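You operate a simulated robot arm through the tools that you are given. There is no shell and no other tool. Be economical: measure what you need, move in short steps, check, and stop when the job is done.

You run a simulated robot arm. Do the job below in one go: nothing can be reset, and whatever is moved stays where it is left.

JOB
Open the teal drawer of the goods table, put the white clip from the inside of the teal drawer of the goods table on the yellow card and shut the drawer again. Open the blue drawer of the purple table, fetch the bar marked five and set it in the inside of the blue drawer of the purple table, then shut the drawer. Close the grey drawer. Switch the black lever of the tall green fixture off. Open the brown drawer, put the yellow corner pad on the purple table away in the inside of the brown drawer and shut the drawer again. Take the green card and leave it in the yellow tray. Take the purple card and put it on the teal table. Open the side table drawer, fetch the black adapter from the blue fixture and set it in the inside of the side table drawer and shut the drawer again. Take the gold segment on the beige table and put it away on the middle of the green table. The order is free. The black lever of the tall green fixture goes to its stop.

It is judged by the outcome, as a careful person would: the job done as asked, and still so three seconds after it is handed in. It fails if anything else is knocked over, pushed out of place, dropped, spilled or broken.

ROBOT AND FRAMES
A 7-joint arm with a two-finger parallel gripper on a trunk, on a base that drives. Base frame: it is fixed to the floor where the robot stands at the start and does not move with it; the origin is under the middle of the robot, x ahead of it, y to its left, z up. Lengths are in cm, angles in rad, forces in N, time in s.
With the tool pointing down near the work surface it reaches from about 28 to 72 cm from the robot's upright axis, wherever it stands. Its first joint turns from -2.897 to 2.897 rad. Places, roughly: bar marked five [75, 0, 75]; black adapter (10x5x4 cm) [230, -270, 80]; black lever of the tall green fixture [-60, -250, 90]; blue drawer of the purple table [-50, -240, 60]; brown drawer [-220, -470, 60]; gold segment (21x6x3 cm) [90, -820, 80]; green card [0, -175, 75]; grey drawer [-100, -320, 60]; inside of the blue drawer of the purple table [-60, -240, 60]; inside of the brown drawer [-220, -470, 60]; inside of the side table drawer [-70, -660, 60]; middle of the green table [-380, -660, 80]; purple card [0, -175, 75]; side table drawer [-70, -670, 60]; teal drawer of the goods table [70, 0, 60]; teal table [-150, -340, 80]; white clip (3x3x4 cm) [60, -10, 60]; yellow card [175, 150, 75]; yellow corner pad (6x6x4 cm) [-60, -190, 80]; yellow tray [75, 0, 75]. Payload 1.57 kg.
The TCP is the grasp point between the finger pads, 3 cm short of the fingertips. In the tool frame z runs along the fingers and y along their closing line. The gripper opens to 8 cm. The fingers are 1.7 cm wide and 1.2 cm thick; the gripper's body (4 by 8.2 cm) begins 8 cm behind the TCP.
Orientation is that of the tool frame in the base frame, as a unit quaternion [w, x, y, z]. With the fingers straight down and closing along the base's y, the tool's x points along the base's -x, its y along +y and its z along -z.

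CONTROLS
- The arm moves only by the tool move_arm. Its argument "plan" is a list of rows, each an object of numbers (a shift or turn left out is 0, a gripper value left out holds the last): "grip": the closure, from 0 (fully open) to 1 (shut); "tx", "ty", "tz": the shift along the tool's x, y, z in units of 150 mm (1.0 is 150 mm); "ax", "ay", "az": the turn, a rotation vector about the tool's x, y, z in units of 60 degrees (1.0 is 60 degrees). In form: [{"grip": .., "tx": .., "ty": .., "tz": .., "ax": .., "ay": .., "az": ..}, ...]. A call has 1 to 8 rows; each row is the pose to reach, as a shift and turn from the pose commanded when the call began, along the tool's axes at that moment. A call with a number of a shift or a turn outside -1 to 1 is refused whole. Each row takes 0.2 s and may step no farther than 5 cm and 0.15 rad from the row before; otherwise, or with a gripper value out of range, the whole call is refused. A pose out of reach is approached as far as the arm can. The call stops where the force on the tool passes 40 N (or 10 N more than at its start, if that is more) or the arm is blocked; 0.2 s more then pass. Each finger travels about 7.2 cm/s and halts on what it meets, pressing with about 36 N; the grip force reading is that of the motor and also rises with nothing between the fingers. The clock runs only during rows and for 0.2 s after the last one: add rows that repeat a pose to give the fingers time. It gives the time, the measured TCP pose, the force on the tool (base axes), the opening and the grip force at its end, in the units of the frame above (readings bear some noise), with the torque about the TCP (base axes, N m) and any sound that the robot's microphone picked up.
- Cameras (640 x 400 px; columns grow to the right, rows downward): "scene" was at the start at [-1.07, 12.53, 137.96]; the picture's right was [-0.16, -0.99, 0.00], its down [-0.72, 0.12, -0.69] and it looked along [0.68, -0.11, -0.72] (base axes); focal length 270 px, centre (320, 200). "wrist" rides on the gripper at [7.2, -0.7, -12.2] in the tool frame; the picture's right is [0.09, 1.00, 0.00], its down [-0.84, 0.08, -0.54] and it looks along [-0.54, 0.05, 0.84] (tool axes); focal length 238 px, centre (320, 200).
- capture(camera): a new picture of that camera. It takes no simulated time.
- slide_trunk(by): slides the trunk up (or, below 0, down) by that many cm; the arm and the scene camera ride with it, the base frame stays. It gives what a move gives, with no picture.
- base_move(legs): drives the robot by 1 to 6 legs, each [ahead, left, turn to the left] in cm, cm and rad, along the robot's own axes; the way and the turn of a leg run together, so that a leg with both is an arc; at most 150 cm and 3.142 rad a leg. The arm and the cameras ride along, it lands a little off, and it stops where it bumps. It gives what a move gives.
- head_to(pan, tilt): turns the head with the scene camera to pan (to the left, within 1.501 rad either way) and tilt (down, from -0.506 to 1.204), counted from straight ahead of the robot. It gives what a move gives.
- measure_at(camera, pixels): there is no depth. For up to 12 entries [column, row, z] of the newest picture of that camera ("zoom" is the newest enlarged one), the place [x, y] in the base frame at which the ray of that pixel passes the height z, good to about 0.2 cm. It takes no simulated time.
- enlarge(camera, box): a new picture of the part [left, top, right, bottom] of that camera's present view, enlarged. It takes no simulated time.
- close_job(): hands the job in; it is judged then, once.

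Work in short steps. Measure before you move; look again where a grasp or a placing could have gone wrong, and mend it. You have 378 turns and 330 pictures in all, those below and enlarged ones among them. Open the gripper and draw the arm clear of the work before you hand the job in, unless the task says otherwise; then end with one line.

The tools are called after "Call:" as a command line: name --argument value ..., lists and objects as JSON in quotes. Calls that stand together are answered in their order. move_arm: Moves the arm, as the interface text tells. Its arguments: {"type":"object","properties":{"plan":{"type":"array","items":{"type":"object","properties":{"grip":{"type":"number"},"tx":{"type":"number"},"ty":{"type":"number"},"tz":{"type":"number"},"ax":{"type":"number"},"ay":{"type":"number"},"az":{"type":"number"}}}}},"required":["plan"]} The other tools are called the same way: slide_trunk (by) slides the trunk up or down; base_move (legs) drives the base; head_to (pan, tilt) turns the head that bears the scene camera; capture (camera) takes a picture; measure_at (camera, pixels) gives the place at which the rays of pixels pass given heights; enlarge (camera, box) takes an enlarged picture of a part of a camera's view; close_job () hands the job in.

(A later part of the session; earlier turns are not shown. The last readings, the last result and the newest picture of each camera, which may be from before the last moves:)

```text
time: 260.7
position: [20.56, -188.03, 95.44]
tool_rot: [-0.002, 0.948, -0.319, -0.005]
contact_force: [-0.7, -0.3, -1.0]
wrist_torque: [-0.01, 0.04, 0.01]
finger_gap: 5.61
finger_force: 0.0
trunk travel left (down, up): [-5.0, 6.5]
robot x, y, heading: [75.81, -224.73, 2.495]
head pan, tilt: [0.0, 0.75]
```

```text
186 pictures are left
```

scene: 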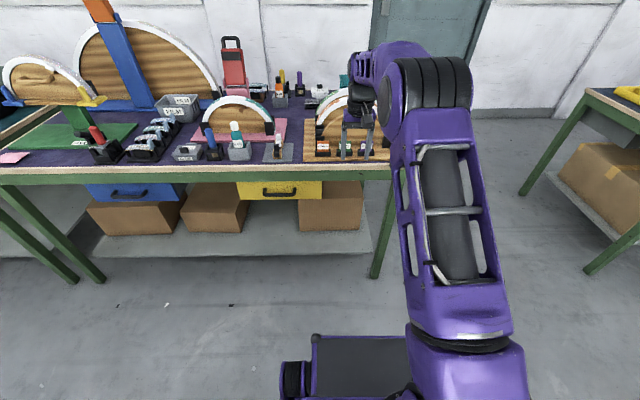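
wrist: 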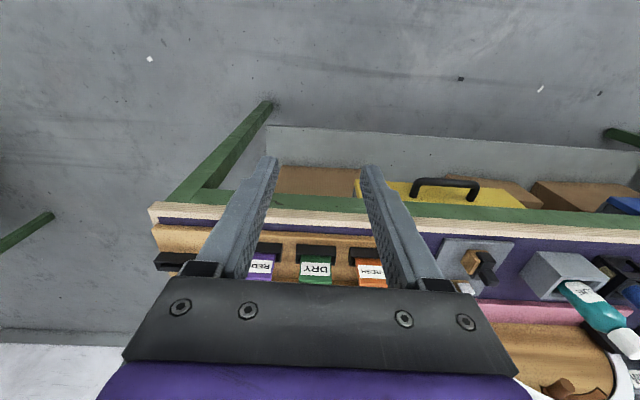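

The three cards stand in black slots on the wooden plate. I enlarge both views.

Call:
enlarge --camera "scene" --box '[295, 100, 405, 175]'

Call:
enlarge --camera "wrist" --box '[230, 190, 410, 300]'

```text
5.33 times, centred on (350, 138) of scene
```

zoom: 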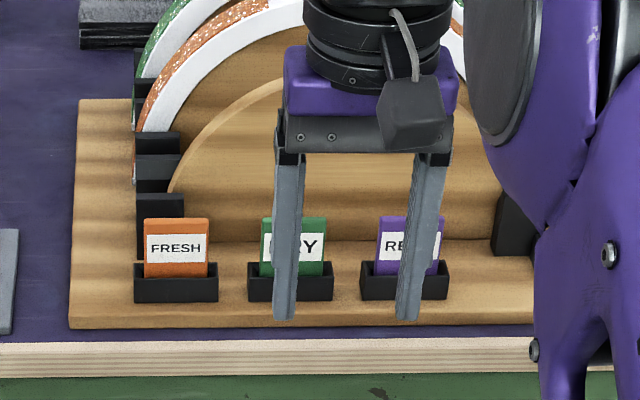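

```text
3.56 times, centred on (320, 245) of wrist
```

zoom: 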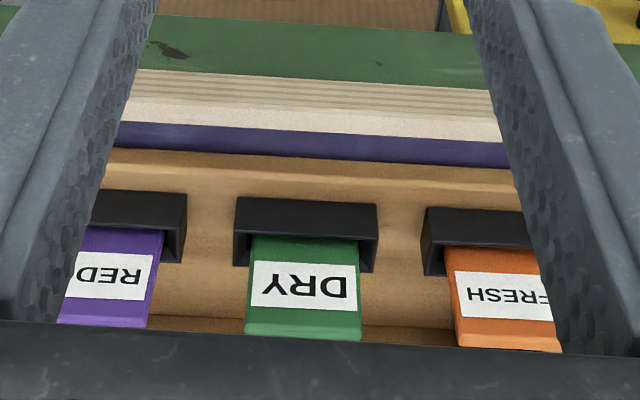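

I'll take the green (DRY) card first, gripping its side edges. I raise and retract a bit, then drive 22 cm ahead.

Call:
move_arm --plan '[{"tz": -0.2, "tx": 0.1}, {"tz": -0.4, "tx": 0.25}, {"tz": -0.45, "tx": 0.45, "ty": 0.2}]'

Call:
base_move --legs '[[22, 0, 0]]'

Call:
capture --camera "wrist"

Call:
capture --camera "scene"

```text
time: 261.5
position: [24.27, -194.49, 102.07]
tool_rot: [-0.002, 0.948, -0.318, -0.004]
contact_force: [-0.9, 0.3, -0.5]
wrist_torque: [-0.03, 0.03, 0.0]
finger_gap: 5.62
finger_force: 0.1
trunk travel left (down, up): [-5.0, 6.5]
robot x, y, heading: [75.5, -224.75, 2.493]
head pan, tilt: [0.0, 0.75]
```

```text
time: 263.2
position: [6.69, -181.01, 102.12]
tool_rot: [-0.002, 0.948, -0.319, -0.005]
contact_force: [0.5, 0.4, 0.6]
wrist_torque: [0.0, 0.03, -0.03]
finger_gap: 5.6
finger_force: 0.1
trunk travel left (down, up): [-5.0, 6.5]
robot x, y, heading: [57.72, -211.03, 2.488]
head pan, tilt: [0.0, 0.75]
```

```text
183 pictures are left
```

wrist: 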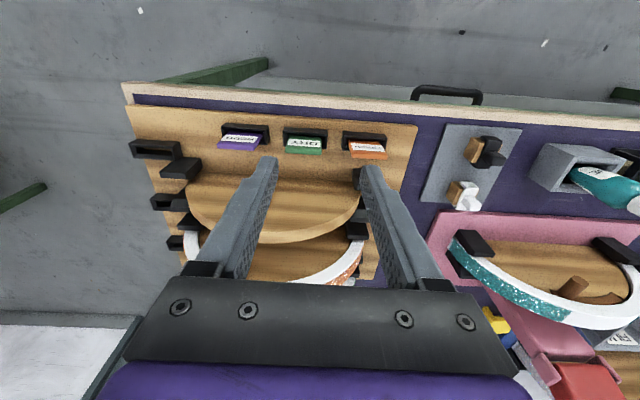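

```text
182 pictures are left
```

scene: 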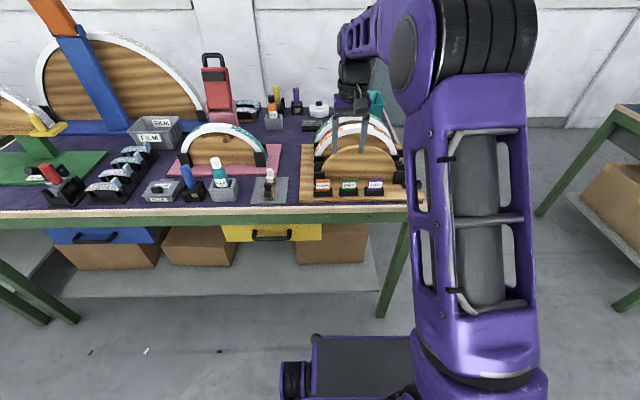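

I measure the green card's top edge (wrist (303,153)) and label; and the same in an enlarged scene view.

Call:
enlarge --camera "wrist" --box '[200, 100, 400, 200]'

Call:
enlarge --camera "scene" --box '[295, 140, 425, 220]'

Call:
measure_at --camera "wrist" --pixels '[[303, 153, 84], [303, 153, 86], [303, 153, 88], [303, 133, 82], [238, 149, 86], [367, 157, 86]]'

Call:
measure_at --camera "scene" --pixels '[[348, 181, 84], [348, 181, 86], [348, 181, 88], [375, 180, 86], [321, 180, 86]]'

```text
3.20 times, centred on (300, 150) of wrist
```

zoom: 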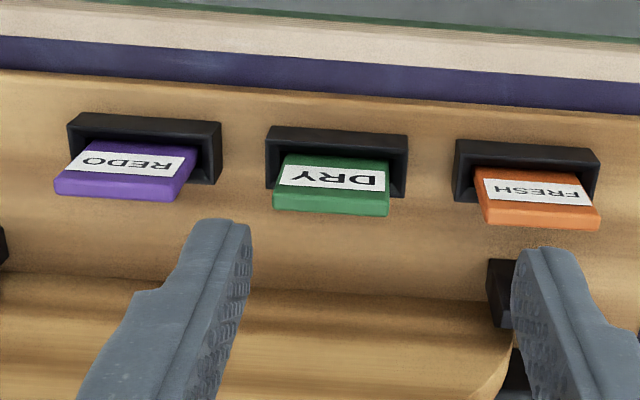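

```text
4.92 times, centred on (360, 180) of scene
```

zoom: 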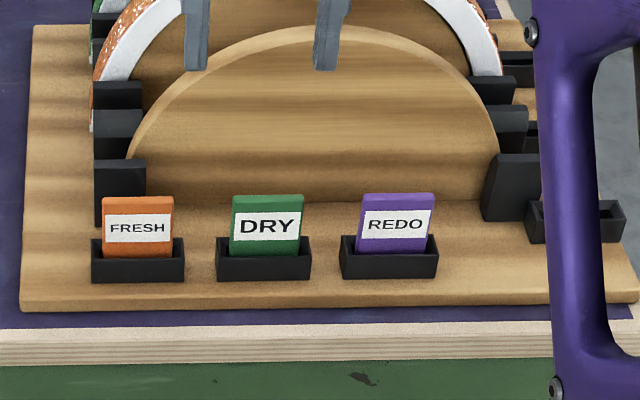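

```text
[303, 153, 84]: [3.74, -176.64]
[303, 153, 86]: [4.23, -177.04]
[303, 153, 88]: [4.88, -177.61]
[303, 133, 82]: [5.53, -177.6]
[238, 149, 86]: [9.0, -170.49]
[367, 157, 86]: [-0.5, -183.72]
```

```text
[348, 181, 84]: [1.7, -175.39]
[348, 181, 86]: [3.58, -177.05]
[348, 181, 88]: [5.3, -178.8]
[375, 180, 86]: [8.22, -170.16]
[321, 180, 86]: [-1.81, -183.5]
```

The green card's top is at about (4.5,-177.5,87), ~4.2 cm wide. I move above it with 5.6 cm opening.

Call:
move_arm --plan '[{"tx": -0.13, "ty": -0.05}, {"tx": -0.25, "ty": -0.1}, {"tx": -0.257, "ty": -0.1, "tz": 0.25}, {"tx": -0.257, "ty": -0.1, "tz": 0.5}, {"tx": -0.257, "ty": -0.1, "tz": 0.7}]'

Call:
capture --camera "wrist"

Call:
enlarge --camera "scene" --box '[295, 120, 425, 220]'

```text
time: 264.4
position: [4.53, -177.44, 91.67]
tool_rot: [-0.002, 0.948, -0.318, -0.005]
contact_force: [0.3, 0.4, 1.3]
wrist_torque: [-0.02, 0.0, -0.02]
finger_gap: 5.6
finger_force: 0.0
trunk travel left (down, up): [-5.0, 6.5]
robot x, y, heading: [57.95, -211.3, 2.491]
head pan, tilt: [0.0, 0.75]
```

```text
179 pictures are left
```

wrist: 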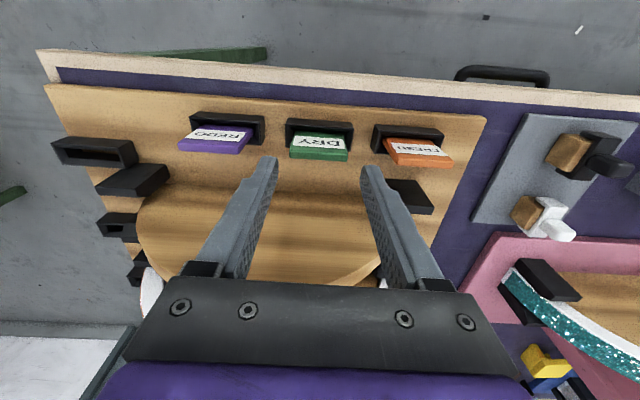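

```text
4.00 times, centred on (360, 170) of scene
```

zoom: 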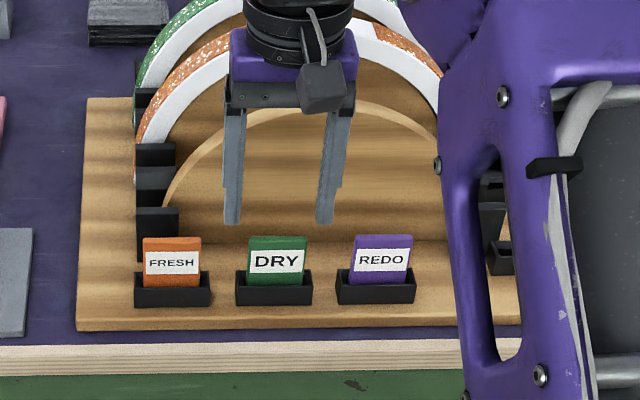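

Call:
measure_at --camera "wrist" --pixels '[[319, 157, 85], [319, 157, 87], [291, 155, 87], [347, 158, 87], [319, 120, 83], [319, 185, 81]]'

```text
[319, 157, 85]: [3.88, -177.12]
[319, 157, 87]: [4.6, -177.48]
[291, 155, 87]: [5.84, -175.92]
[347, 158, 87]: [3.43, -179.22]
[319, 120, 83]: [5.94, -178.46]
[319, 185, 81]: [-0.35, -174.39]
```

Aligned exactly. I descend 5 cm and close on the card's side edges.

Call:
move_arm --plan '[{"tz": 0.15}, {"tz": 0.27}, {"tz": 0.335}, {"tz": 0.335, "grip": 1.0}, {"tz": 0.335, "grip": 1.0}, {"tz": 0.335, "grip": 1.0}]'

Call:
enlarge --camera "scene" --box '[295, 120, 425, 220]'

```text
time: 265.8
position: [4.44, -177.37, 86.44]
tool_rot: [-0.002, 0.948, -0.319, -0.005]
contact_force: [0.2, 1.6, 0.2]
wrist_torque: [0.02, -0.05, -0.02]
finger_gap: 4.25
finger_force: 35.8
trunk travel left (down, up): [-5.0, 6.5]
robot x, y, heading: [57.97, -211.67, 2.492]
head pan, tilt: [0.0, 0.75]
```

```text
4.00 times, centred on (360, 170) of scene
```

zoom: 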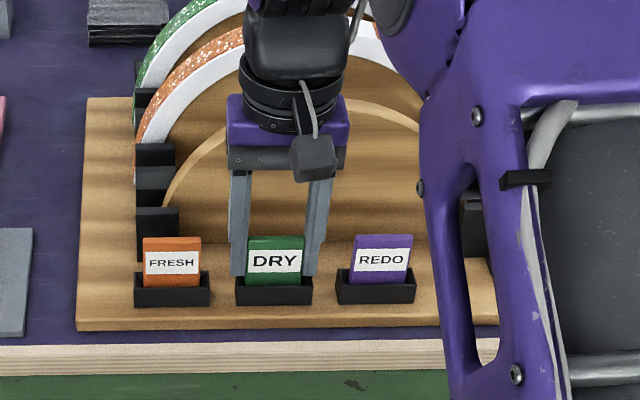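

Gripped at 4.25 cm. I lift straight up, slowly at first.

Call:
move_arm --plan '[{"tz": -0.05}, {"tz": -0.12}, {"tz": -0.25}, {"tz": -0.45}, {"tz": -0.7}, {"tz": -1.0}]'

Call:
capture --camera "wrist"

Call:
enlarge --camera "scene" --box '[295, 80, 425, 220]'

```text
time: 267.2
position: [4.49, -177.46, 101.61]
tool_rot: [-0.001, 0.948, -0.318, -0.004]
contact_force: [-0.2, 1.5, -0.6]
wrist_torque: [0.0, 0.0, 0.0]
finger_gap: 4.26
finger_force: 36.0
trunk travel left (down, up): [-5.0, 6.5]
robot x, y, heading: [58.04, -211.57, 2.492]
head pan, tilt: [0.0, 0.75]
```

```text
176 pictures are left
```

wrist: 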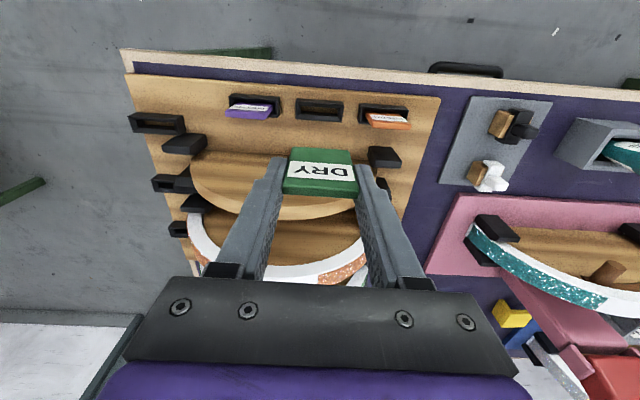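

```text
2.86 times, centred on (360, 150) of scene
```

zoom: 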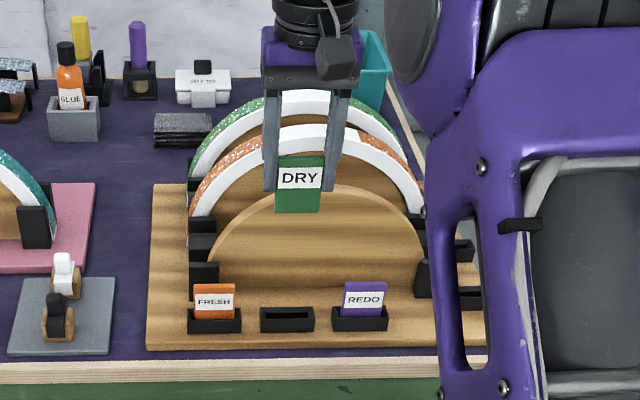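

Green card is out. I retract the arm, then drive: back 12, right 85, ahead 125, and turn right to face the goods table's right end.

Call:
move_arm --plan '[{"tx": 0.25}, {"tx": 0.5, "tz": -0.1}, {"tx": 0.75, "tz": -0.2}, {"tx": 1.0, "tz": -0.2}]'

Call:
base_move --legs '[[-12, 0, 0], [0, -84, 0], [63, 0, 0], [62, 0, 0], [0, 0, -1.57]]'

Call:
head_to --pan 0 --tilt 0.8

Call:
capture --camera "scene"

```text
time: 268.2
position: [16.46, -186.58, 104.35]
tool_rot: [-0.002, 0.948, -0.318, -0.005]
contact_force: [-0.2, -0.3, 0.5]
wrist_torque: [0.0, -0.07, 0.04]
finger_gap: 4.24
finger_force: 36.0
trunk travel left (down, up): [-5.0, 6.5]
robot x, y, heading: [57.94, -211.36, 2.489]
head pan, tilt: [0.0, 0.75]
```

```text
time: 287.6
position: [42.75, -35.13, 104.55]
tool_rot: [0.005, -0.446, 0.895, 0.002]
contact_force: [-0.2, 1.0, 0.7]
wrist_torque: [-0.03, 0.02, 0.02]
finger_gap: 4.28
finger_force: 36.0
trunk travel left (down, up): [-5.0, 6.5]
robot x, y, heading: [17.91, -76.8, 0.922]
head pan, tilt: [0.0, 0.75]
```

```text
time: 288.2
position: [42.69, -35.17, 104.53]
tool_rot: [0.004, -0.447, 0.895, 0.003]
contact_force: [-0.5, 0.0, 0.4]
wrist_torque: [0.0, -0.02, 0.0]
finger_gap: 4.26
finger_force: 36.0
trunk travel left (down, up): [-5.0, 6.5]
robot x, y, heading: [17.73, -76.48, 0.924]
head pan, tilt: [0.0, 0.799]
```

```text
174 pictures are left
```

scene: 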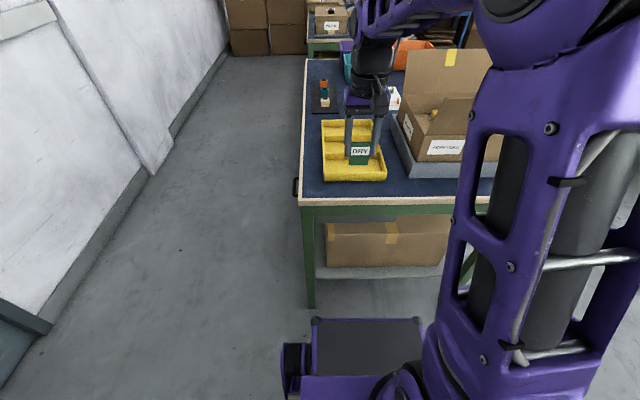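

The tray lies straight ahead. I measure its compartments: nearest (355,168), middle (350,147), and rim corners.

Call:
enlarge --camera "scene" --box '[300, 90, 420, 200]'

Call:
measure_at --camera "scene" --pixels '[[355, 172, 80], [350, 150, 80], [326, 180, 80], [386, 178, 80], [322, 122, 83], [371, 121, 83], [300, 200, 79]]'

Call:
capture --camera "wrist"

```text
3.64 times, centred on (360, 145) of scene
```

zoom: 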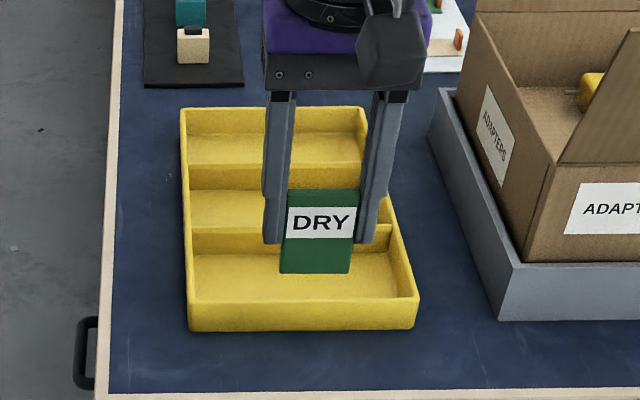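

```text
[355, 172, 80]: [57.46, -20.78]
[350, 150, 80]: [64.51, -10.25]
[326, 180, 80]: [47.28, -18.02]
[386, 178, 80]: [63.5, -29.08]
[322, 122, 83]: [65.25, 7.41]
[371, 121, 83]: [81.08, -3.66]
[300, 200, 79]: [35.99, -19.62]
```

```text
172 pictures are left
```

wrist: 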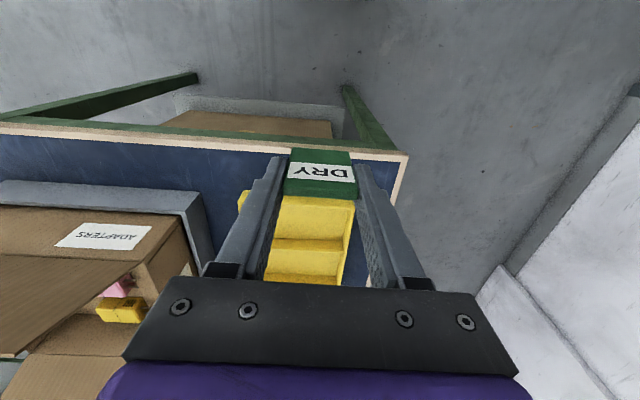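

I'll lay the card into the nearest compartment (F≈58, L≈20) with the tool tilted 45° so it ends almost flat. First tilt and move forward/right while high.

Call:
move_arm --plan '[{"ay": -0.125, "tx": -0.09, "ty": -0.035}, {"ay": -0.25, "tx": -0.18, "ty": -0.07}, {"ay": -0.375, "tx": -0.27, "ty": -0.1}, {"ay": -0.5, "tx": -0.36, "ty": -0.135}, {"ay": -0.625, "tx": -0.45, "ty": -0.17}, {"ay": -0.75, "tx": -0.53, "ty": -0.2}, {"ay": -0.75, "tx": -0.53, "ty": -0.2}]'

Call:
capture --camera "scene"

Call:
capture --camera "wrist"

```text
time: 289.8
position: [49.89, -30.5, 104.62]
tool_rot: [0.347, -0.411, 0.825, 0.173]
contact_force: [0.0, 0.3, 0.2]
wrist_torque: [0.02, 0.0, -0.02]
finger_gap: 4.31
finger_force: 35.9
trunk travel left (down, up): [-5.0, 6.5]
robot x, y, heading: [18.22, -76.29, 0.923]
head pan, tilt: [0.0, 0.799]
```

```text
171 pictures are left
```

scene: 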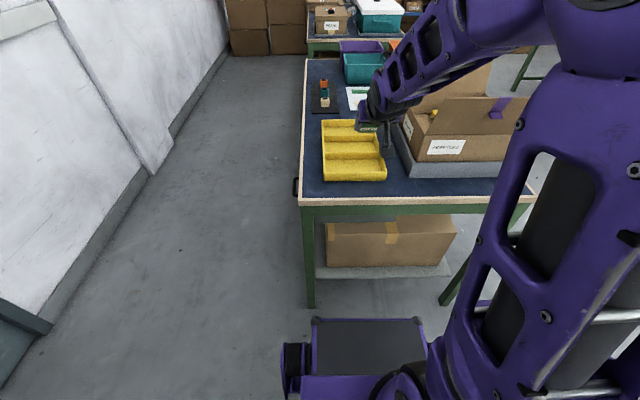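

```text
170 pictures are left
```

wrist: 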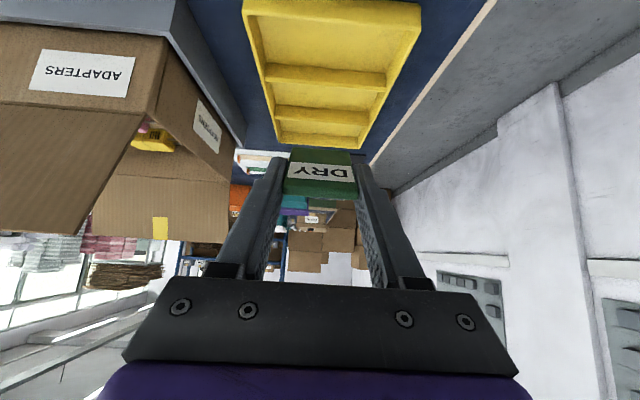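

Tilted 45°. I move forward 14.5 cm, then down 15 cm, and check.

Call:
move_arm --plan '[{"tx": -0.2, "tz": 0.2}, {"tx": -0.4, "tz": 0.4}, {"tx": -0.6, "tz": 0.6}, {"tx": -0.683, "tz": 0.683}]'

Call:
move_arm --plan '[{"tx": 0.2, "tz": 0.2}, {"tx": 0.4, "tz": 0.4}, {"tx": 0.6, "tz": 0.6}, {"tx": 0.75, "tz": 0.75}]'

Call:
capture --camera "wrist"

Call:
enlarge --camera "scene" --box '[290, 80, 450, 210]'

```text
time: 290.8
position: [58.75, -18.8, 104.68]
tool_rot: [0.346, -0.412, 0.825, 0.173]
contact_force: [-0.1, 0.5, 0.0]
wrist_torque: [0.02, -0.02, -0.01]
finger_gap: 4.24
finger_force: 36.2
trunk travel left (down, up): [-5.0, 6.5]
robot x, y, heading: [18.01, -76.68, 0.921]
head pan, tilt: [0.0, 0.799]
```

```text
time: 291.8
position: [58.71, -18.88, 88.65]
tool_rot: [0.346, -0.412, 0.825, 0.173]
contact_force: [0.5, -0.1, 0.2]
wrist_torque: [0.0, -0.02, -0.01]
finger_gap: 4.28
finger_force: 35.8
trunk travel left (down, up): [-5.0, 6.5]
robot x, y, heading: [17.67, -76.64, 0.922]
head pan, tilt: [0.0, 0.799]
```

```text
169 pictures are left
```

wrist: 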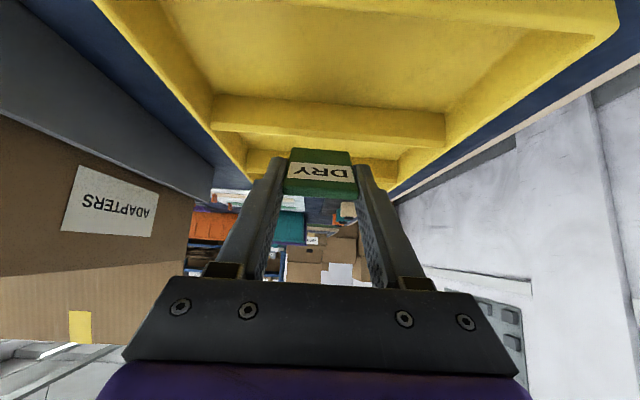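

```text
3.08 times, centred on (370, 145) of scene
```

zoom: 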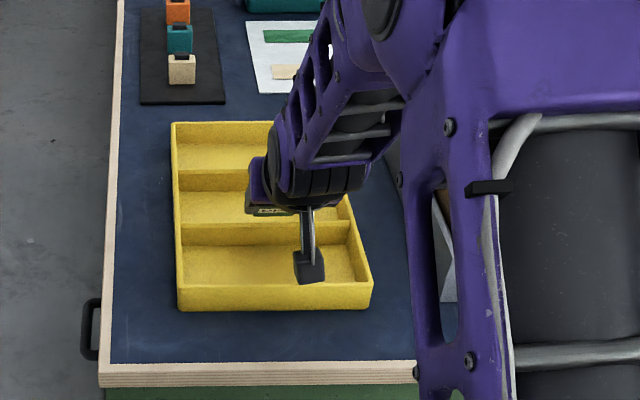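

I check the compartment's limits: divider top (345,153) and near wall (345,174).

Call:
measure_at --camera "scene" --pixels '[[345, 151, 83], [345, 160, 80], [345, 173, 83], [345, 171, 80]]'

```text
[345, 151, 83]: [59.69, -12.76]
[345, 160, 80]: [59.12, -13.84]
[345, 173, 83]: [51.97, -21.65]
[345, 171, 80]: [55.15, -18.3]
```

Compartment spans L 14–25; the card's foot is at ≈22.7. I lower 4.5 cm, then in small steps until contact.

Call:
move_arm --plan '[{"tx": 0.1, "tz": 0.1}, {"tx": 0.18, "tz": 0.18}, {"tx": 0.212, "tz": 0.212}]'

Call:
move_arm --plan '[{"tx": 0.014, "tz": 0.014}, {"tx": 0.028, "tz": 0.028}, {"tx": 0.042, "tz": 0.042}, {"tx": 0.056, "tz": 0.056}]'

Call:
capture --camera "wrist"

```text
time: 292.6
position: [58.83, -18.94, 84.53]
tool_rot: [0.348, -0.411, 0.825, 0.174]
contact_force: [-1.6, -2.9, 7.0]
wrist_torque: [0.12, -0.04, 0.07]
finger_gap: 4.25
finger_force: 35.8
trunk travel left (down, up): [-5.0, 6.5]
robot x, y, heading: [17.93, -77.01, 0.918]
head pan, tilt: [0.0, 0.799]
```

```text
time: 293.6
position: [58.66, -18.95, 83.4]
tool_rot: [0.35, -0.41, 0.824, 0.174]
contact_force: [-2.4, -5.4, 26.1]
wrist_torque: [0.7, -0.31, 0.06]
finger_gap: 4.3
finger_force: 36.0
trunk travel left (down, up): [-5.0, 6.5]
robot x, y, heading: [17.93, -76.71, 0.922]
head pan, tilt: [0.0, 0.799]
```

```text
167 pictures are left
```

wrist: 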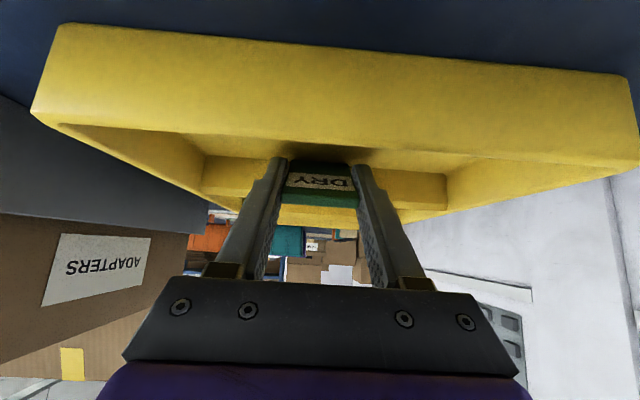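

The card's foot rests on the tray floor. I open and retreat along the tool axis.

Call:
move_arm --plan '[{"grip": 0.35}, {"grip": 0.3}, {"grip": 0.3}, {"tz": -0.15}, {"tz": -0.4}, {"tz": -0.7}, {"tz": -1.0}]'

Call:
capture --camera "scene"

Call:
enlarge --camera "scene" --box '[290, 100, 450, 200]'

```text
time: 295.2
position: [52.33, -27.52, 93.47]
tool_rot: [0.346, -0.412, 0.825, 0.173]
contact_force: [0.7, 0.8, -0.4]
wrist_torque: [-0.02, -0.03, 0.01]
finger_gap: 5.62
finger_force: 0.1
trunk travel left (down, up): [-5.0, 6.5]
robot x, y, heading: [17.88, -76.7, 0.924]
head pan, tilt: [0.0, 0.799]
```

```text
166 pictures are left
```

scene: 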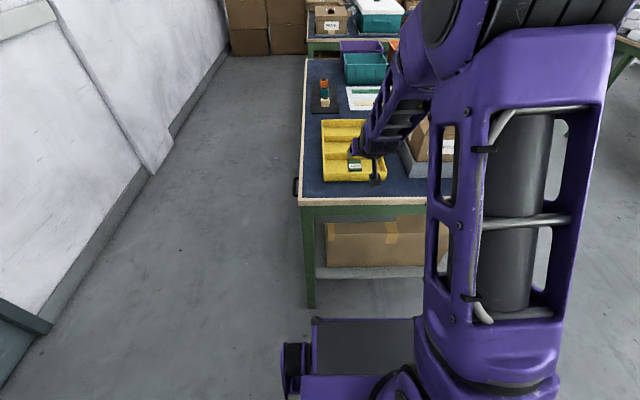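

```text
4.00 times, centred on (370, 150) of scene
```

zoom: 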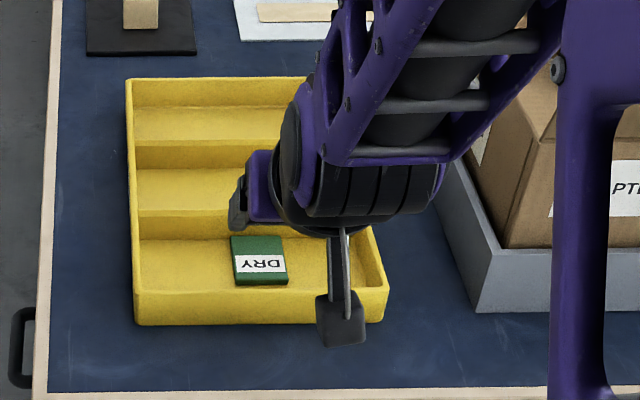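

The green card lies flat in the tray. I straighten and retract, then drive back to the purple card.

Call:
move_arm --plan '[{"tz": -0.15, "tx": 0.02, "ay": 0.12}, {"tz": -0.3, "tx": 0.04, "ay": 0.25}, {"tz": -0.45, "tx": 0.05, "ay": 0.38}, {"tz": -0.6, "tx": 0.07, "ay": 0.5}, {"tz": -0.75, "tx": 0.08, "ay": 0.63}, {"tz": -0.85, "tx": 0.094, "ay": 0.75}]'

Call:
base_move --legs '[[0, 0, 1.57], [-60, 0, 0], [-66, 0, 0], [0, 78, 0], [10, 0, 0]]'

Call:
capture --camera "wrist"

Call:
capture --camera "scene"

```text
time: 296.6
position: [46.09, -35.48, 101.75]
tool_rot: [0.004, -0.448, 0.894, 0.002]
contact_force: [-0.8, -1.2, 1.3]
wrist_torque: [0.0, -0.03, -0.01]
finger_gap: 5.59
finger_force: 0.0
trunk travel left (down, up): [-5.0, 6.5]
robot x, y, heading: [17.95, -76.73, 0.924]
head pan, tilt: [0.0, 0.799]
```

```text
time: 315.5
position: [24.07, -180.78, 101.55]
tool_rot: [-0.002, 0.95, -0.313, -0.005]
contact_force: [-0.5, -0.3, -0.4]
wrist_torque: [0.0, 0.04, 0.0]
finger_gap: 5.62
finger_force: 0.0
trunk travel left (down, up): [-5.0, 6.5]
robot x, y, heading: [65.38, -208.7, 2.499]
head pan, tilt: [0.0, 0.799]
```

```text
164 pictures are left
```

wrist: 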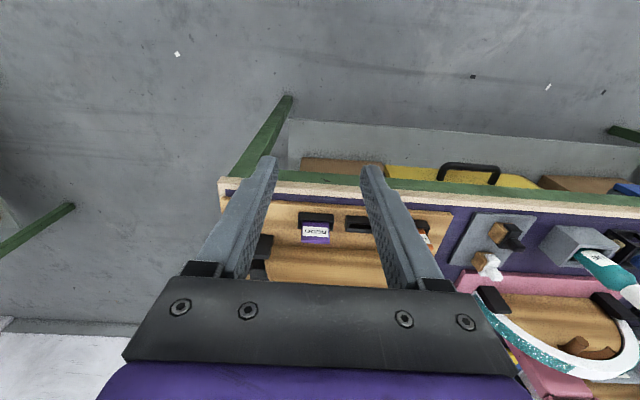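

```text
163 pictures are left
```

scene: 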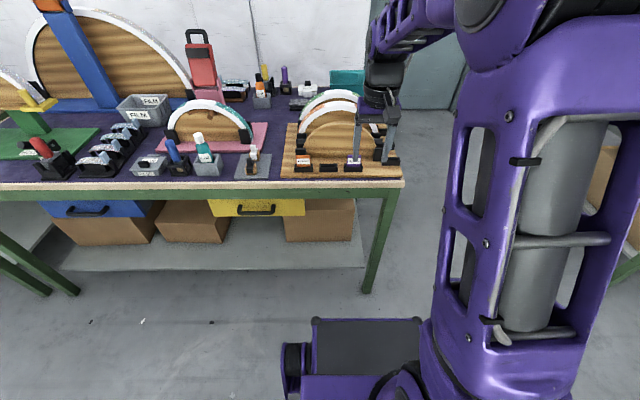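

I measure the purple card's top edge (315,241) at z 86.8.

Call:
measure_at --camera "wrist" --pixels '[[315, 241, 86.8], [302, 240, 86.8], [329, 241, 86.8]]'

```text
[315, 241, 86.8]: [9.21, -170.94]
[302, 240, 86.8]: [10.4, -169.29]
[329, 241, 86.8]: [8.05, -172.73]
```

Consistent. I move 17.8 cm forward over it and descend to z≈91.5.

Call:
move_arm --plan '[{"tx": -0.3, "ty": 0.03}, {"tx": -0.6, "ty": 0.06}, {"tx": -0.85, "ty": 0.073}, {"tx": -1.0, "ty": 0.073}]'

Call:
move_arm --plan '[{"tx": -0.187}, {"tx": -0.187, "tz": 0.25}, {"tx": -0.187, "tz": 0.5}, {"tx": -0.187, "tz": 0.66}]'

Call:
capture --camera "wrist"

```text
time: 316.5
position: [11.32, -172.74, 101.84]
tool_rot: [-0.002, 0.95, -0.313, -0.005]
contact_force: [0.1, -0.2, -0.1]
wrist_torque: [-0.02, 0.02, 0.0]
finger_gap: 5.57
finger_force: 0.1
trunk travel left (down, up): [-5.0, 6.5]
robot x, y, heading: [65.77, -208.43, 2.504]
head pan, tilt: [0.0, 0.799]
```

```text
time: 317.5
position: [9.02, -170.97, 91.81]
tool_rot: [-0.002, 0.95, -0.314, -0.005]
contact_force: [-0.7, -0.2, 0.3]
wrist_torque: [0.01, 0.05, -0.03]
finger_gap: 5.6
finger_force: 0.0
trunk travel left (down, up): [-5.0, 6.5]
robot x, y, heading: [65.28, -208.93, 2.504]
head pan, tilt: [0.0, 0.799]
```

```text
162 pictures are left
```

wrist: 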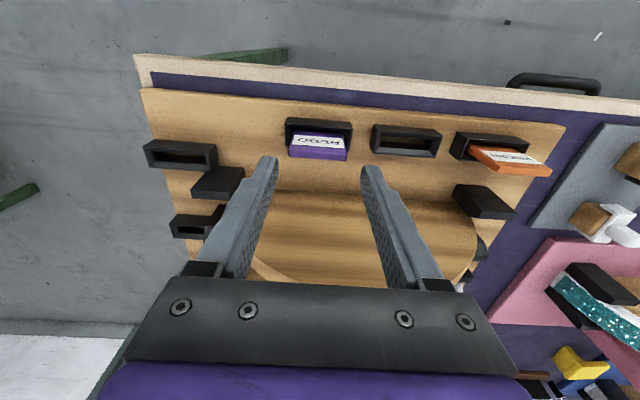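

Same picture as with the green card. I descend 5.2 cm, close, and lift.

Call:
move_arm --plan '[{"tz": 0.15}, {"tz": 0.27}, {"tz": 0.345}, {"tz": 0.345, "grip": 1.0}, {"tz": 0.345, "grip": 1.0}, {"tz": 0.345, "grip": 1.0}]'

Call:
move_arm --plan '[{"tz": -0.05}, {"tz": -0.12}, {"tz": -0.25}, {"tz": -0.45}, {"tz": -0.7}, {"tz": -1.0}]'

Call:
capture --camera "wrist"

```text
time: 318.9
position: [9.18, -170.96, 86.69]
tool_rot: [-0.002, 0.95, -0.313, -0.006]
contact_force: [-0.2, 0.7, -0.3]
wrist_torque: [0.05, -0.03, -0.03]
finger_gap: 4.25
finger_force: 36.1
trunk travel left (down, up): [-5.0, 6.5]
robot x, y, heading: [65.51, -208.19, 2.5]
head pan, tilt: [0.0, 0.799]
```

```text
time: 320.3
position: [9.22, -170.94, 101.53]
tool_rot: [-0.002, 0.95, -0.314, -0.003]
contact_force: [-0.3, -0.1, -0.7]
wrist_torque: [-0.02, 0.0, -0.02]
finger_gap: 4.27
finger_force: 36.1
trunk travel left (down, up): [-5.0, 6.5]
robot x, y, heading: [65.72, -208.58, 2.501]
head pan, tilt: [0.0, 0.799]
```

```text
161 pictures are left
```

wrist: 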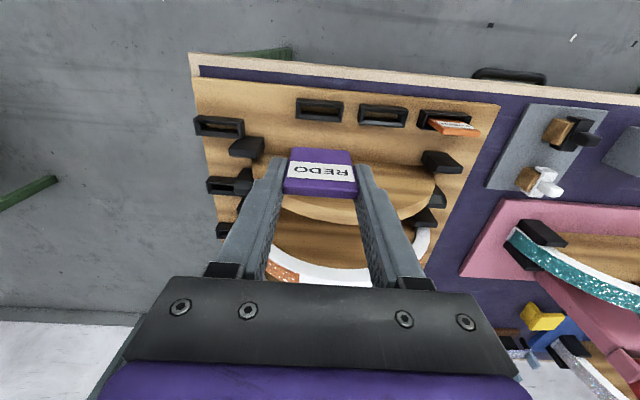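

Purple card held. I retract and drive to the teal table (L≈-345) to pick a free spot.

Call:
move_arm --plan '[{"tx": 0.25}, {"tx": 0.5, "tz": -0.1}, {"tx": 0.75, "tz": -0.2}, {"tx": 1.0, "tz": -0.2}]'

Call:
base_move --legs '[[-12, 0, 0], [0, 110, 0], [0, 108, 0]]'

Call:
head_to --pan 0.15 --tilt 0.7

Call:
capture --camera "scene"

```text
time: 321.3
position: [21.33, -180.09, 104.36]
tool_rot: [-0.002, 0.95, -0.313, -0.004]
contact_force: [0.6, 0.2, -0.2]
wrist_torque: [0.01, -0.03, -0.03]
finger_gap: 4.29
finger_force: 35.8
trunk travel left (down, up): [-5.0, 6.5]
robot x, y, heading: [65.51, -208.35, 2.502]
head pan, tilt: [0.0, 0.799]
```

```text
time: 343.3
position: [-98.37, -363.12, 104.47]
tool_rot: [-0.002, 0.95, -0.313, -0.004]
contact_force: [-0.1, 0.3, 0.7]
wrist_torque: [-0.04, -0.02, -0.03]
finger_gap: 4.27
finger_force: 35.8
trunk travel left (down, up): [-5.0, 6.5]
robot x, y, heading: [-54.2, -391.68, 2.506]
head pan, tilt: [0.0, 0.799]
```

```text
time: 344.0
position: [-98.37, -363.01, 104.58]
tool_rot: [-0.002, 0.95, -0.313, -0.005]
contact_force: [0.4, 0.3, 0.3]
wrist_torque: [0.0, -0.02, -0.04]
finger_gap: 4.26
finger_force: 35.9
trunk travel left (down, up): [-5.0, 6.5]
robot x, y, heading: [-53.68, -391.9, 2.503]
head pan, tilt: [0.15, 0.7]
```

```text
160 pictures are left
```

scene: 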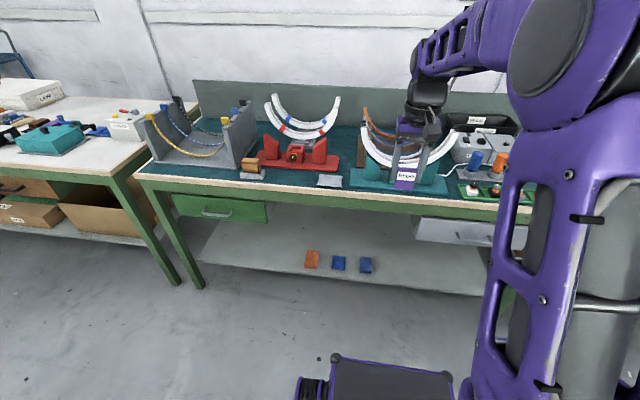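

I enlarge to check the free places on the teal mat, the grey drawer, and the brown drawer at left.

Call:
enlarge --camera "scene" --box '[220, 90, 540, 270]'

Call:
enlarge --camera "scene" --box '[0, 70, 200, 270]'

```text
2.00 times, centred on (380, 180) of scene
```

zoom: 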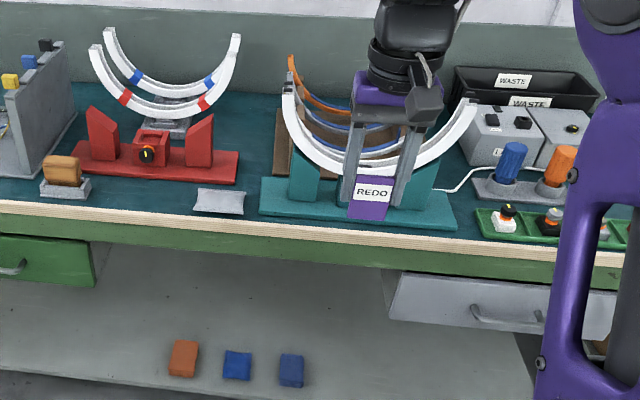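

```text
2.00 times, centred on (100, 170) of scene
```

zoom: 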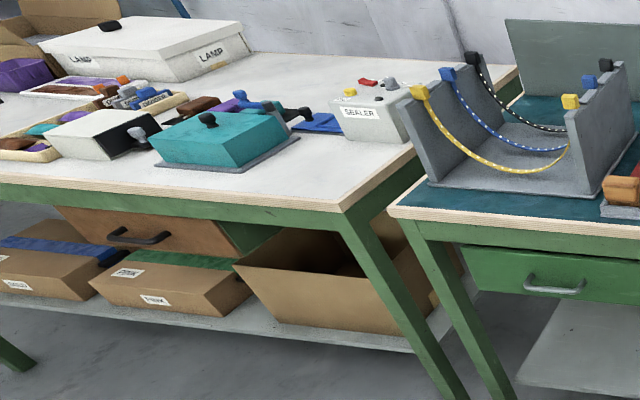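

I measure the free strip on the teal mat between the wooden-topped block and the grey pad: corners (268,188), (315,190), red base front (295,180), mat edge (295,200).

Call:
measure_at --camera "scene" --pixels '[[268, 188, 79], [315, 190, 79], [295, 180, 79], [295, 200, 79], [338, 178, 79], [348, 185, 79], [340, 150, 79], [449, 243, 66], [427, 243, 66]]'

```text
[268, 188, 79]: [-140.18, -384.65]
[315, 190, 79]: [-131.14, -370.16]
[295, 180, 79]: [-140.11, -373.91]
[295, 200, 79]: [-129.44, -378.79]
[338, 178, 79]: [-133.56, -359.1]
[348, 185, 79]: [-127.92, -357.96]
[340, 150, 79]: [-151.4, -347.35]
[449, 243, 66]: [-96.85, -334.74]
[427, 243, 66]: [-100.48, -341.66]
```

The strip is 16 cm wide and ~10 cm deep (F 112–122). I strafe left 33, ahead 8, then tilt 45°.

Call:
base_move --legs '[[0, 33, 0], [8, 0, 0]]'

Call:
move_arm --plan '[{"ay": -0.125}, {"ay": -0.25}, {"ay": -0.375}, {"ay": -0.5}, {"ay": -0.625}, {"ay": -0.75}, {"ay": -0.75}]'

Call:
capture --camera "scene"

```text
time: 348.4
position: [-124.57, -385.04, 104.52]
tool_rot: [-0.002, 0.95, -0.312, -0.005]
contact_force: [0.3, -1.0, 0.1]
wrist_torque: [-0.01, 0.02, 0.0]
finger_gap: 4.27
finger_force: 36.4
trunk travel left (down, up): [-5.0, 6.5]
robot x, y, heading: [-80.02, -413.68, 2.506]
head pan, tilt: [0.15, 0.7]
```

```text
time: 350.0
position: [-124.43, -385.24, 104.46]
tool_rot: [-0.12, 0.876, -0.287, -0.369]
contact_force: [0.1, -0.5, -0.3]
wrist_torque: [0.05, 0.01, -0.01]
finger_gap: 4.24
finger_force: 35.7
trunk travel left (down, up): [-5.0, 6.5]
robot x, y, heading: [-80.03, -413.43, 2.505]
head pan, tilt: [0.15, 0.7]
```

```text
157 pictures are left
```

scene: 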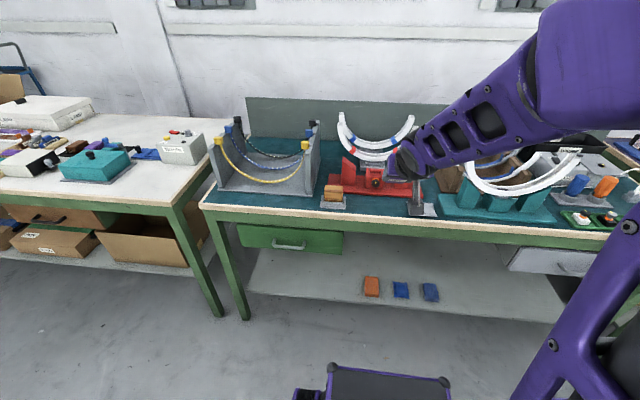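

I re-measure the strip here: block's right edge (349,206), grey pad left edge (410,212), red base front (375,196), mat edge (380,222).

Call:
measure_at --camera "scene" --pixels '[[349, 206, 79], [411, 213, 79], [375, 196, 80], [380, 219, 79], [380, 208, 79]]'

Call:
capture --camera "wrist"

```text
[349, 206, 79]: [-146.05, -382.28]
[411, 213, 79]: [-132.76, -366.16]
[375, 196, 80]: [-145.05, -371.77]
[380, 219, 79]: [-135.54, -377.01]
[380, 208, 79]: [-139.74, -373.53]
```

```text
156 pictures are left
```

wrist: 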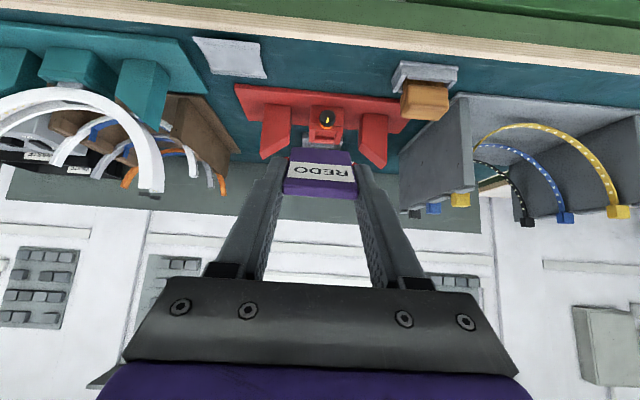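

The two estimates differ by several cm, so I cross-check with the wrist view: red base near edge (320,100), mat edge (320,47), pad corner (262,75), block (397,85).

Call:
measure_at --camera "wrist" --pixels '[[320, 104, 80], [320, 47, 79], [264, 75, 79], [395, 88, 79], [320, 20, 79]]'

Call:
enlarge --camera "scene" --box '[310, 160, 450, 250]'

```text
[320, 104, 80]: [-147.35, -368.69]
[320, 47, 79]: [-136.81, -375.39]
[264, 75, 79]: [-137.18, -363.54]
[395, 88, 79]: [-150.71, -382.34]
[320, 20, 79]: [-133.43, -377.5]
```

```text
4.44 times, centred on (380, 205) of scene
```

zoom: 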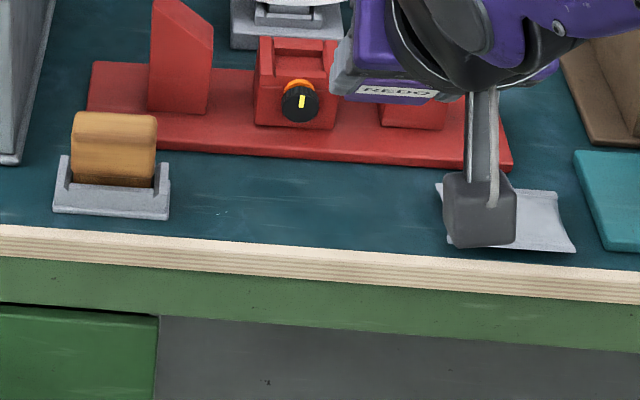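

Both current views put the mat edge at F≈117 and the red base at F≈106. I'll set the card's foot at F≈109.5: forward 19 cm, then down.

Call:
move_arm --plan '[{"tx": -0.2, "tz": 0.2}, {"tx": -0.4, "tz": 0.4}, {"tx": -0.6, "tz": 0.6}, {"tx": -0.8, "tz": 0.8}, {"tx": -0.9, "tz": 0.9}]'

Call:
move_arm --plan '[{"tx": 0.2, "tz": 0.2}, {"tx": 0.4, "tz": 0.4}, {"tx": 0.6, "tz": 0.6}]'

Call:
capture --camera "wrist"

Call:
enlarge --camera "scene" --box '[310, 130, 450, 250]'

```text
time: 351.2
position: [-139.84, -373.94, 104.66]
tool_rot: [-0.121, 0.876, -0.288, -0.368]
contact_force: [-0.8, 0.2, 0.4]
wrist_torque: [-0.05, 0.0, -0.02]
finger_gap: 4.29
finger_force: 36.1
trunk travel left (down, up): [-5.0, 6.5]
robot x, y, heading: [-80.31, -413.54, 2.504]
head pan, tilt: [0.15, 0.7]
```

```text
time: 352.0
position: [-139.9, -373.84, 91.84]
tool_rot: [-0.121, 0.875, -0.288, -0.369]
contact_force: [-0.3, -0.5, 0.1]
wrist_torque: [-0.01, -0.02, 0.01]
finger_gap: 4.28
finger_force: 35.3
trunk travel left (down, up): [-5.0, 6.5]
robot x, y, heading: [-80.01, -413.56, 2.507]
head pan, tilt: [0.15, 0.7]
```

```text
154 pictures are left
```

wrist: 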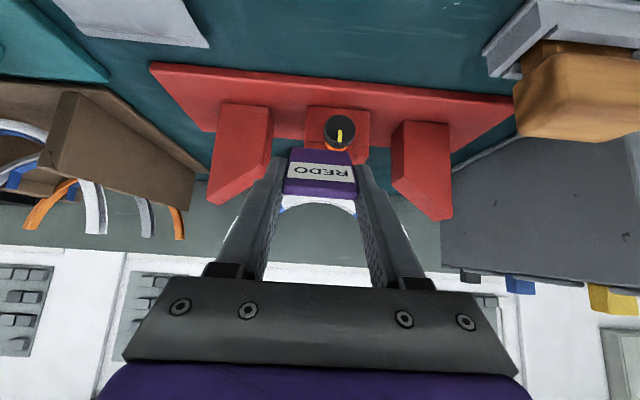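

```text
3.33 times, centred on (380, 190) of scene
```

zoom: 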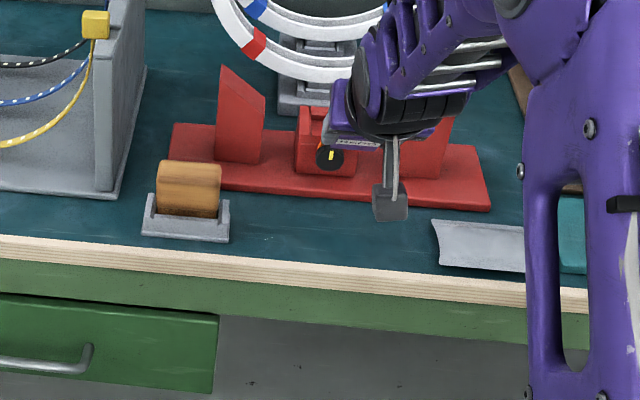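

I check where the red base's near edge is from here: wrist (300,84) and (420,100).

Call:
measure_at --camera "wrist" --pixels '[[300, 80, 80], [400, 90, 80], [300, 80, 81], [205, 48, 79], [320, 20, 79]]'

Call:
measure_at --camera "scene" --pixels '[[371, 190, 80], [350, 187, 80]]'

```text
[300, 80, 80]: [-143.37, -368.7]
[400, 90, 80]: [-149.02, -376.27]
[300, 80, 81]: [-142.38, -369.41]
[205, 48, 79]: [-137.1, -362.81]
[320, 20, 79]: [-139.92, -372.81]
```

```text
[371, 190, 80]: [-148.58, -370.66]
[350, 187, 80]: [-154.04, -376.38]
```

Red base edge at F≈106.5: 3 cm clearance to the card's foot. I lower 7 cm, then small steps until contact.

Call:
move_arm --plan '[{"tx": 0.15, "tz": 0.15}, {"tx": 0.27, "tz": 0.27}, {"tx": 0.33, "tz": 0.33}]'

Call:
move_arm --plan '[{"tx": 0.014, "tz": 0.014}, {"tx": 0.028, "tz": 0.028}, {"tx": 0.042, "tz": 0.042}, {"tx": 0.056, "tz": 0.056}]'

Call:
capture --camera "wrist"

```text
time: 352.8
position: [-140.01, -373.7, 84.97]
tool_rot: [-0.121, 0.875, -0.288, -0.369]
contact_force: [0.1, 0.4, 0.3]
wrist_torque: [-0.03, 0.01, 0.02]
finger_gap: 4.28
finger_force: 35.8
trunk travel left (down, up): [-5.0, 6.5]
robot x, y, heading: [-80.08, -413.78, 2.504]
head pan, tilt: [0.15, 0.7]
```

```text
time: 353.8
position: [-139.93, -373.58, 84.16]
tool_rot: [-0.122, 0.874, -0.288, -0.371]
contact_force: [3.5, -1.9, 11.9]
wrist_torque: [0.1, 0.18, 0.0]
finger_gap: 4.3
finger_force: 36.2
trunk travel left (down, up): [-5.0, 6.5]
robot x, y, heading: [-80.25, -413.54, 2.503]
head pan, tilt: [0.15, 0.7]
```

```text
152 pictures are left
```

wrist: 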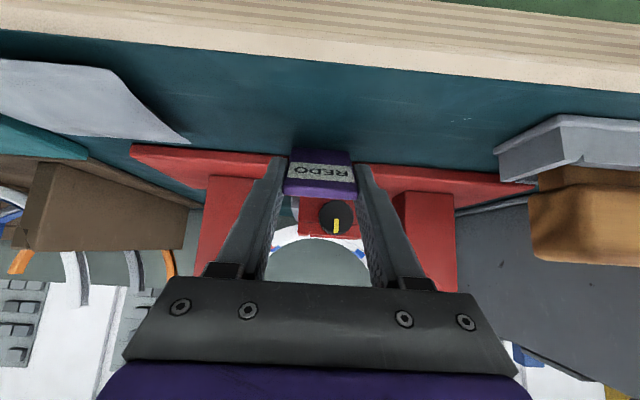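

Contact with the mat (12 N). I open and retreat along the axis.

Call:
move_arm --plan '[{"grip": 0.35}, {"grip": 0.3}, {"grip": 0.3}, {"tz": -0.15}, {"tz": -0.4}, {"tz": -0.7}, {"tz": -1.0}]'

Call:
enlarge --camera "scene" --box '[310, 150, 450, 240]'

Call:
capture --camera "wrist"

```text
time: 355.4
position: [-131.43, -380.01, 94.32]
tool_rot: [-0.121, 0.876, -0.288, -0.367]
contact_force: [0.7, 0.0, 0.5]
wrist_torque: [-0.01, -0.01, 0.02]
finger_gap: 5.61
finger_force: 0.1
trunk travel left (down, up): [-5.0, 6.5]
robot x, y, heading: [-79.87, -413.72, 2.502]
head pan, tilt: [0.15, 0.7]
```

```text
4.44 times, centred on (380, 195) of scene
```

zoom: 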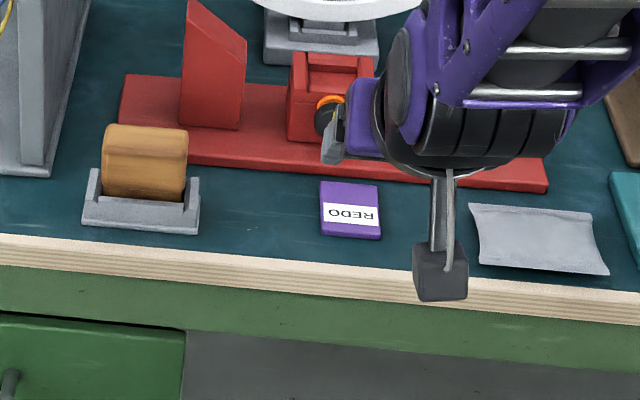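

```text
150 pictures are left
```

wrist: 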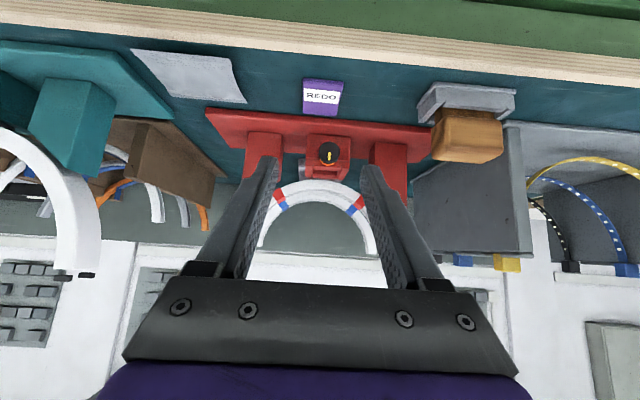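

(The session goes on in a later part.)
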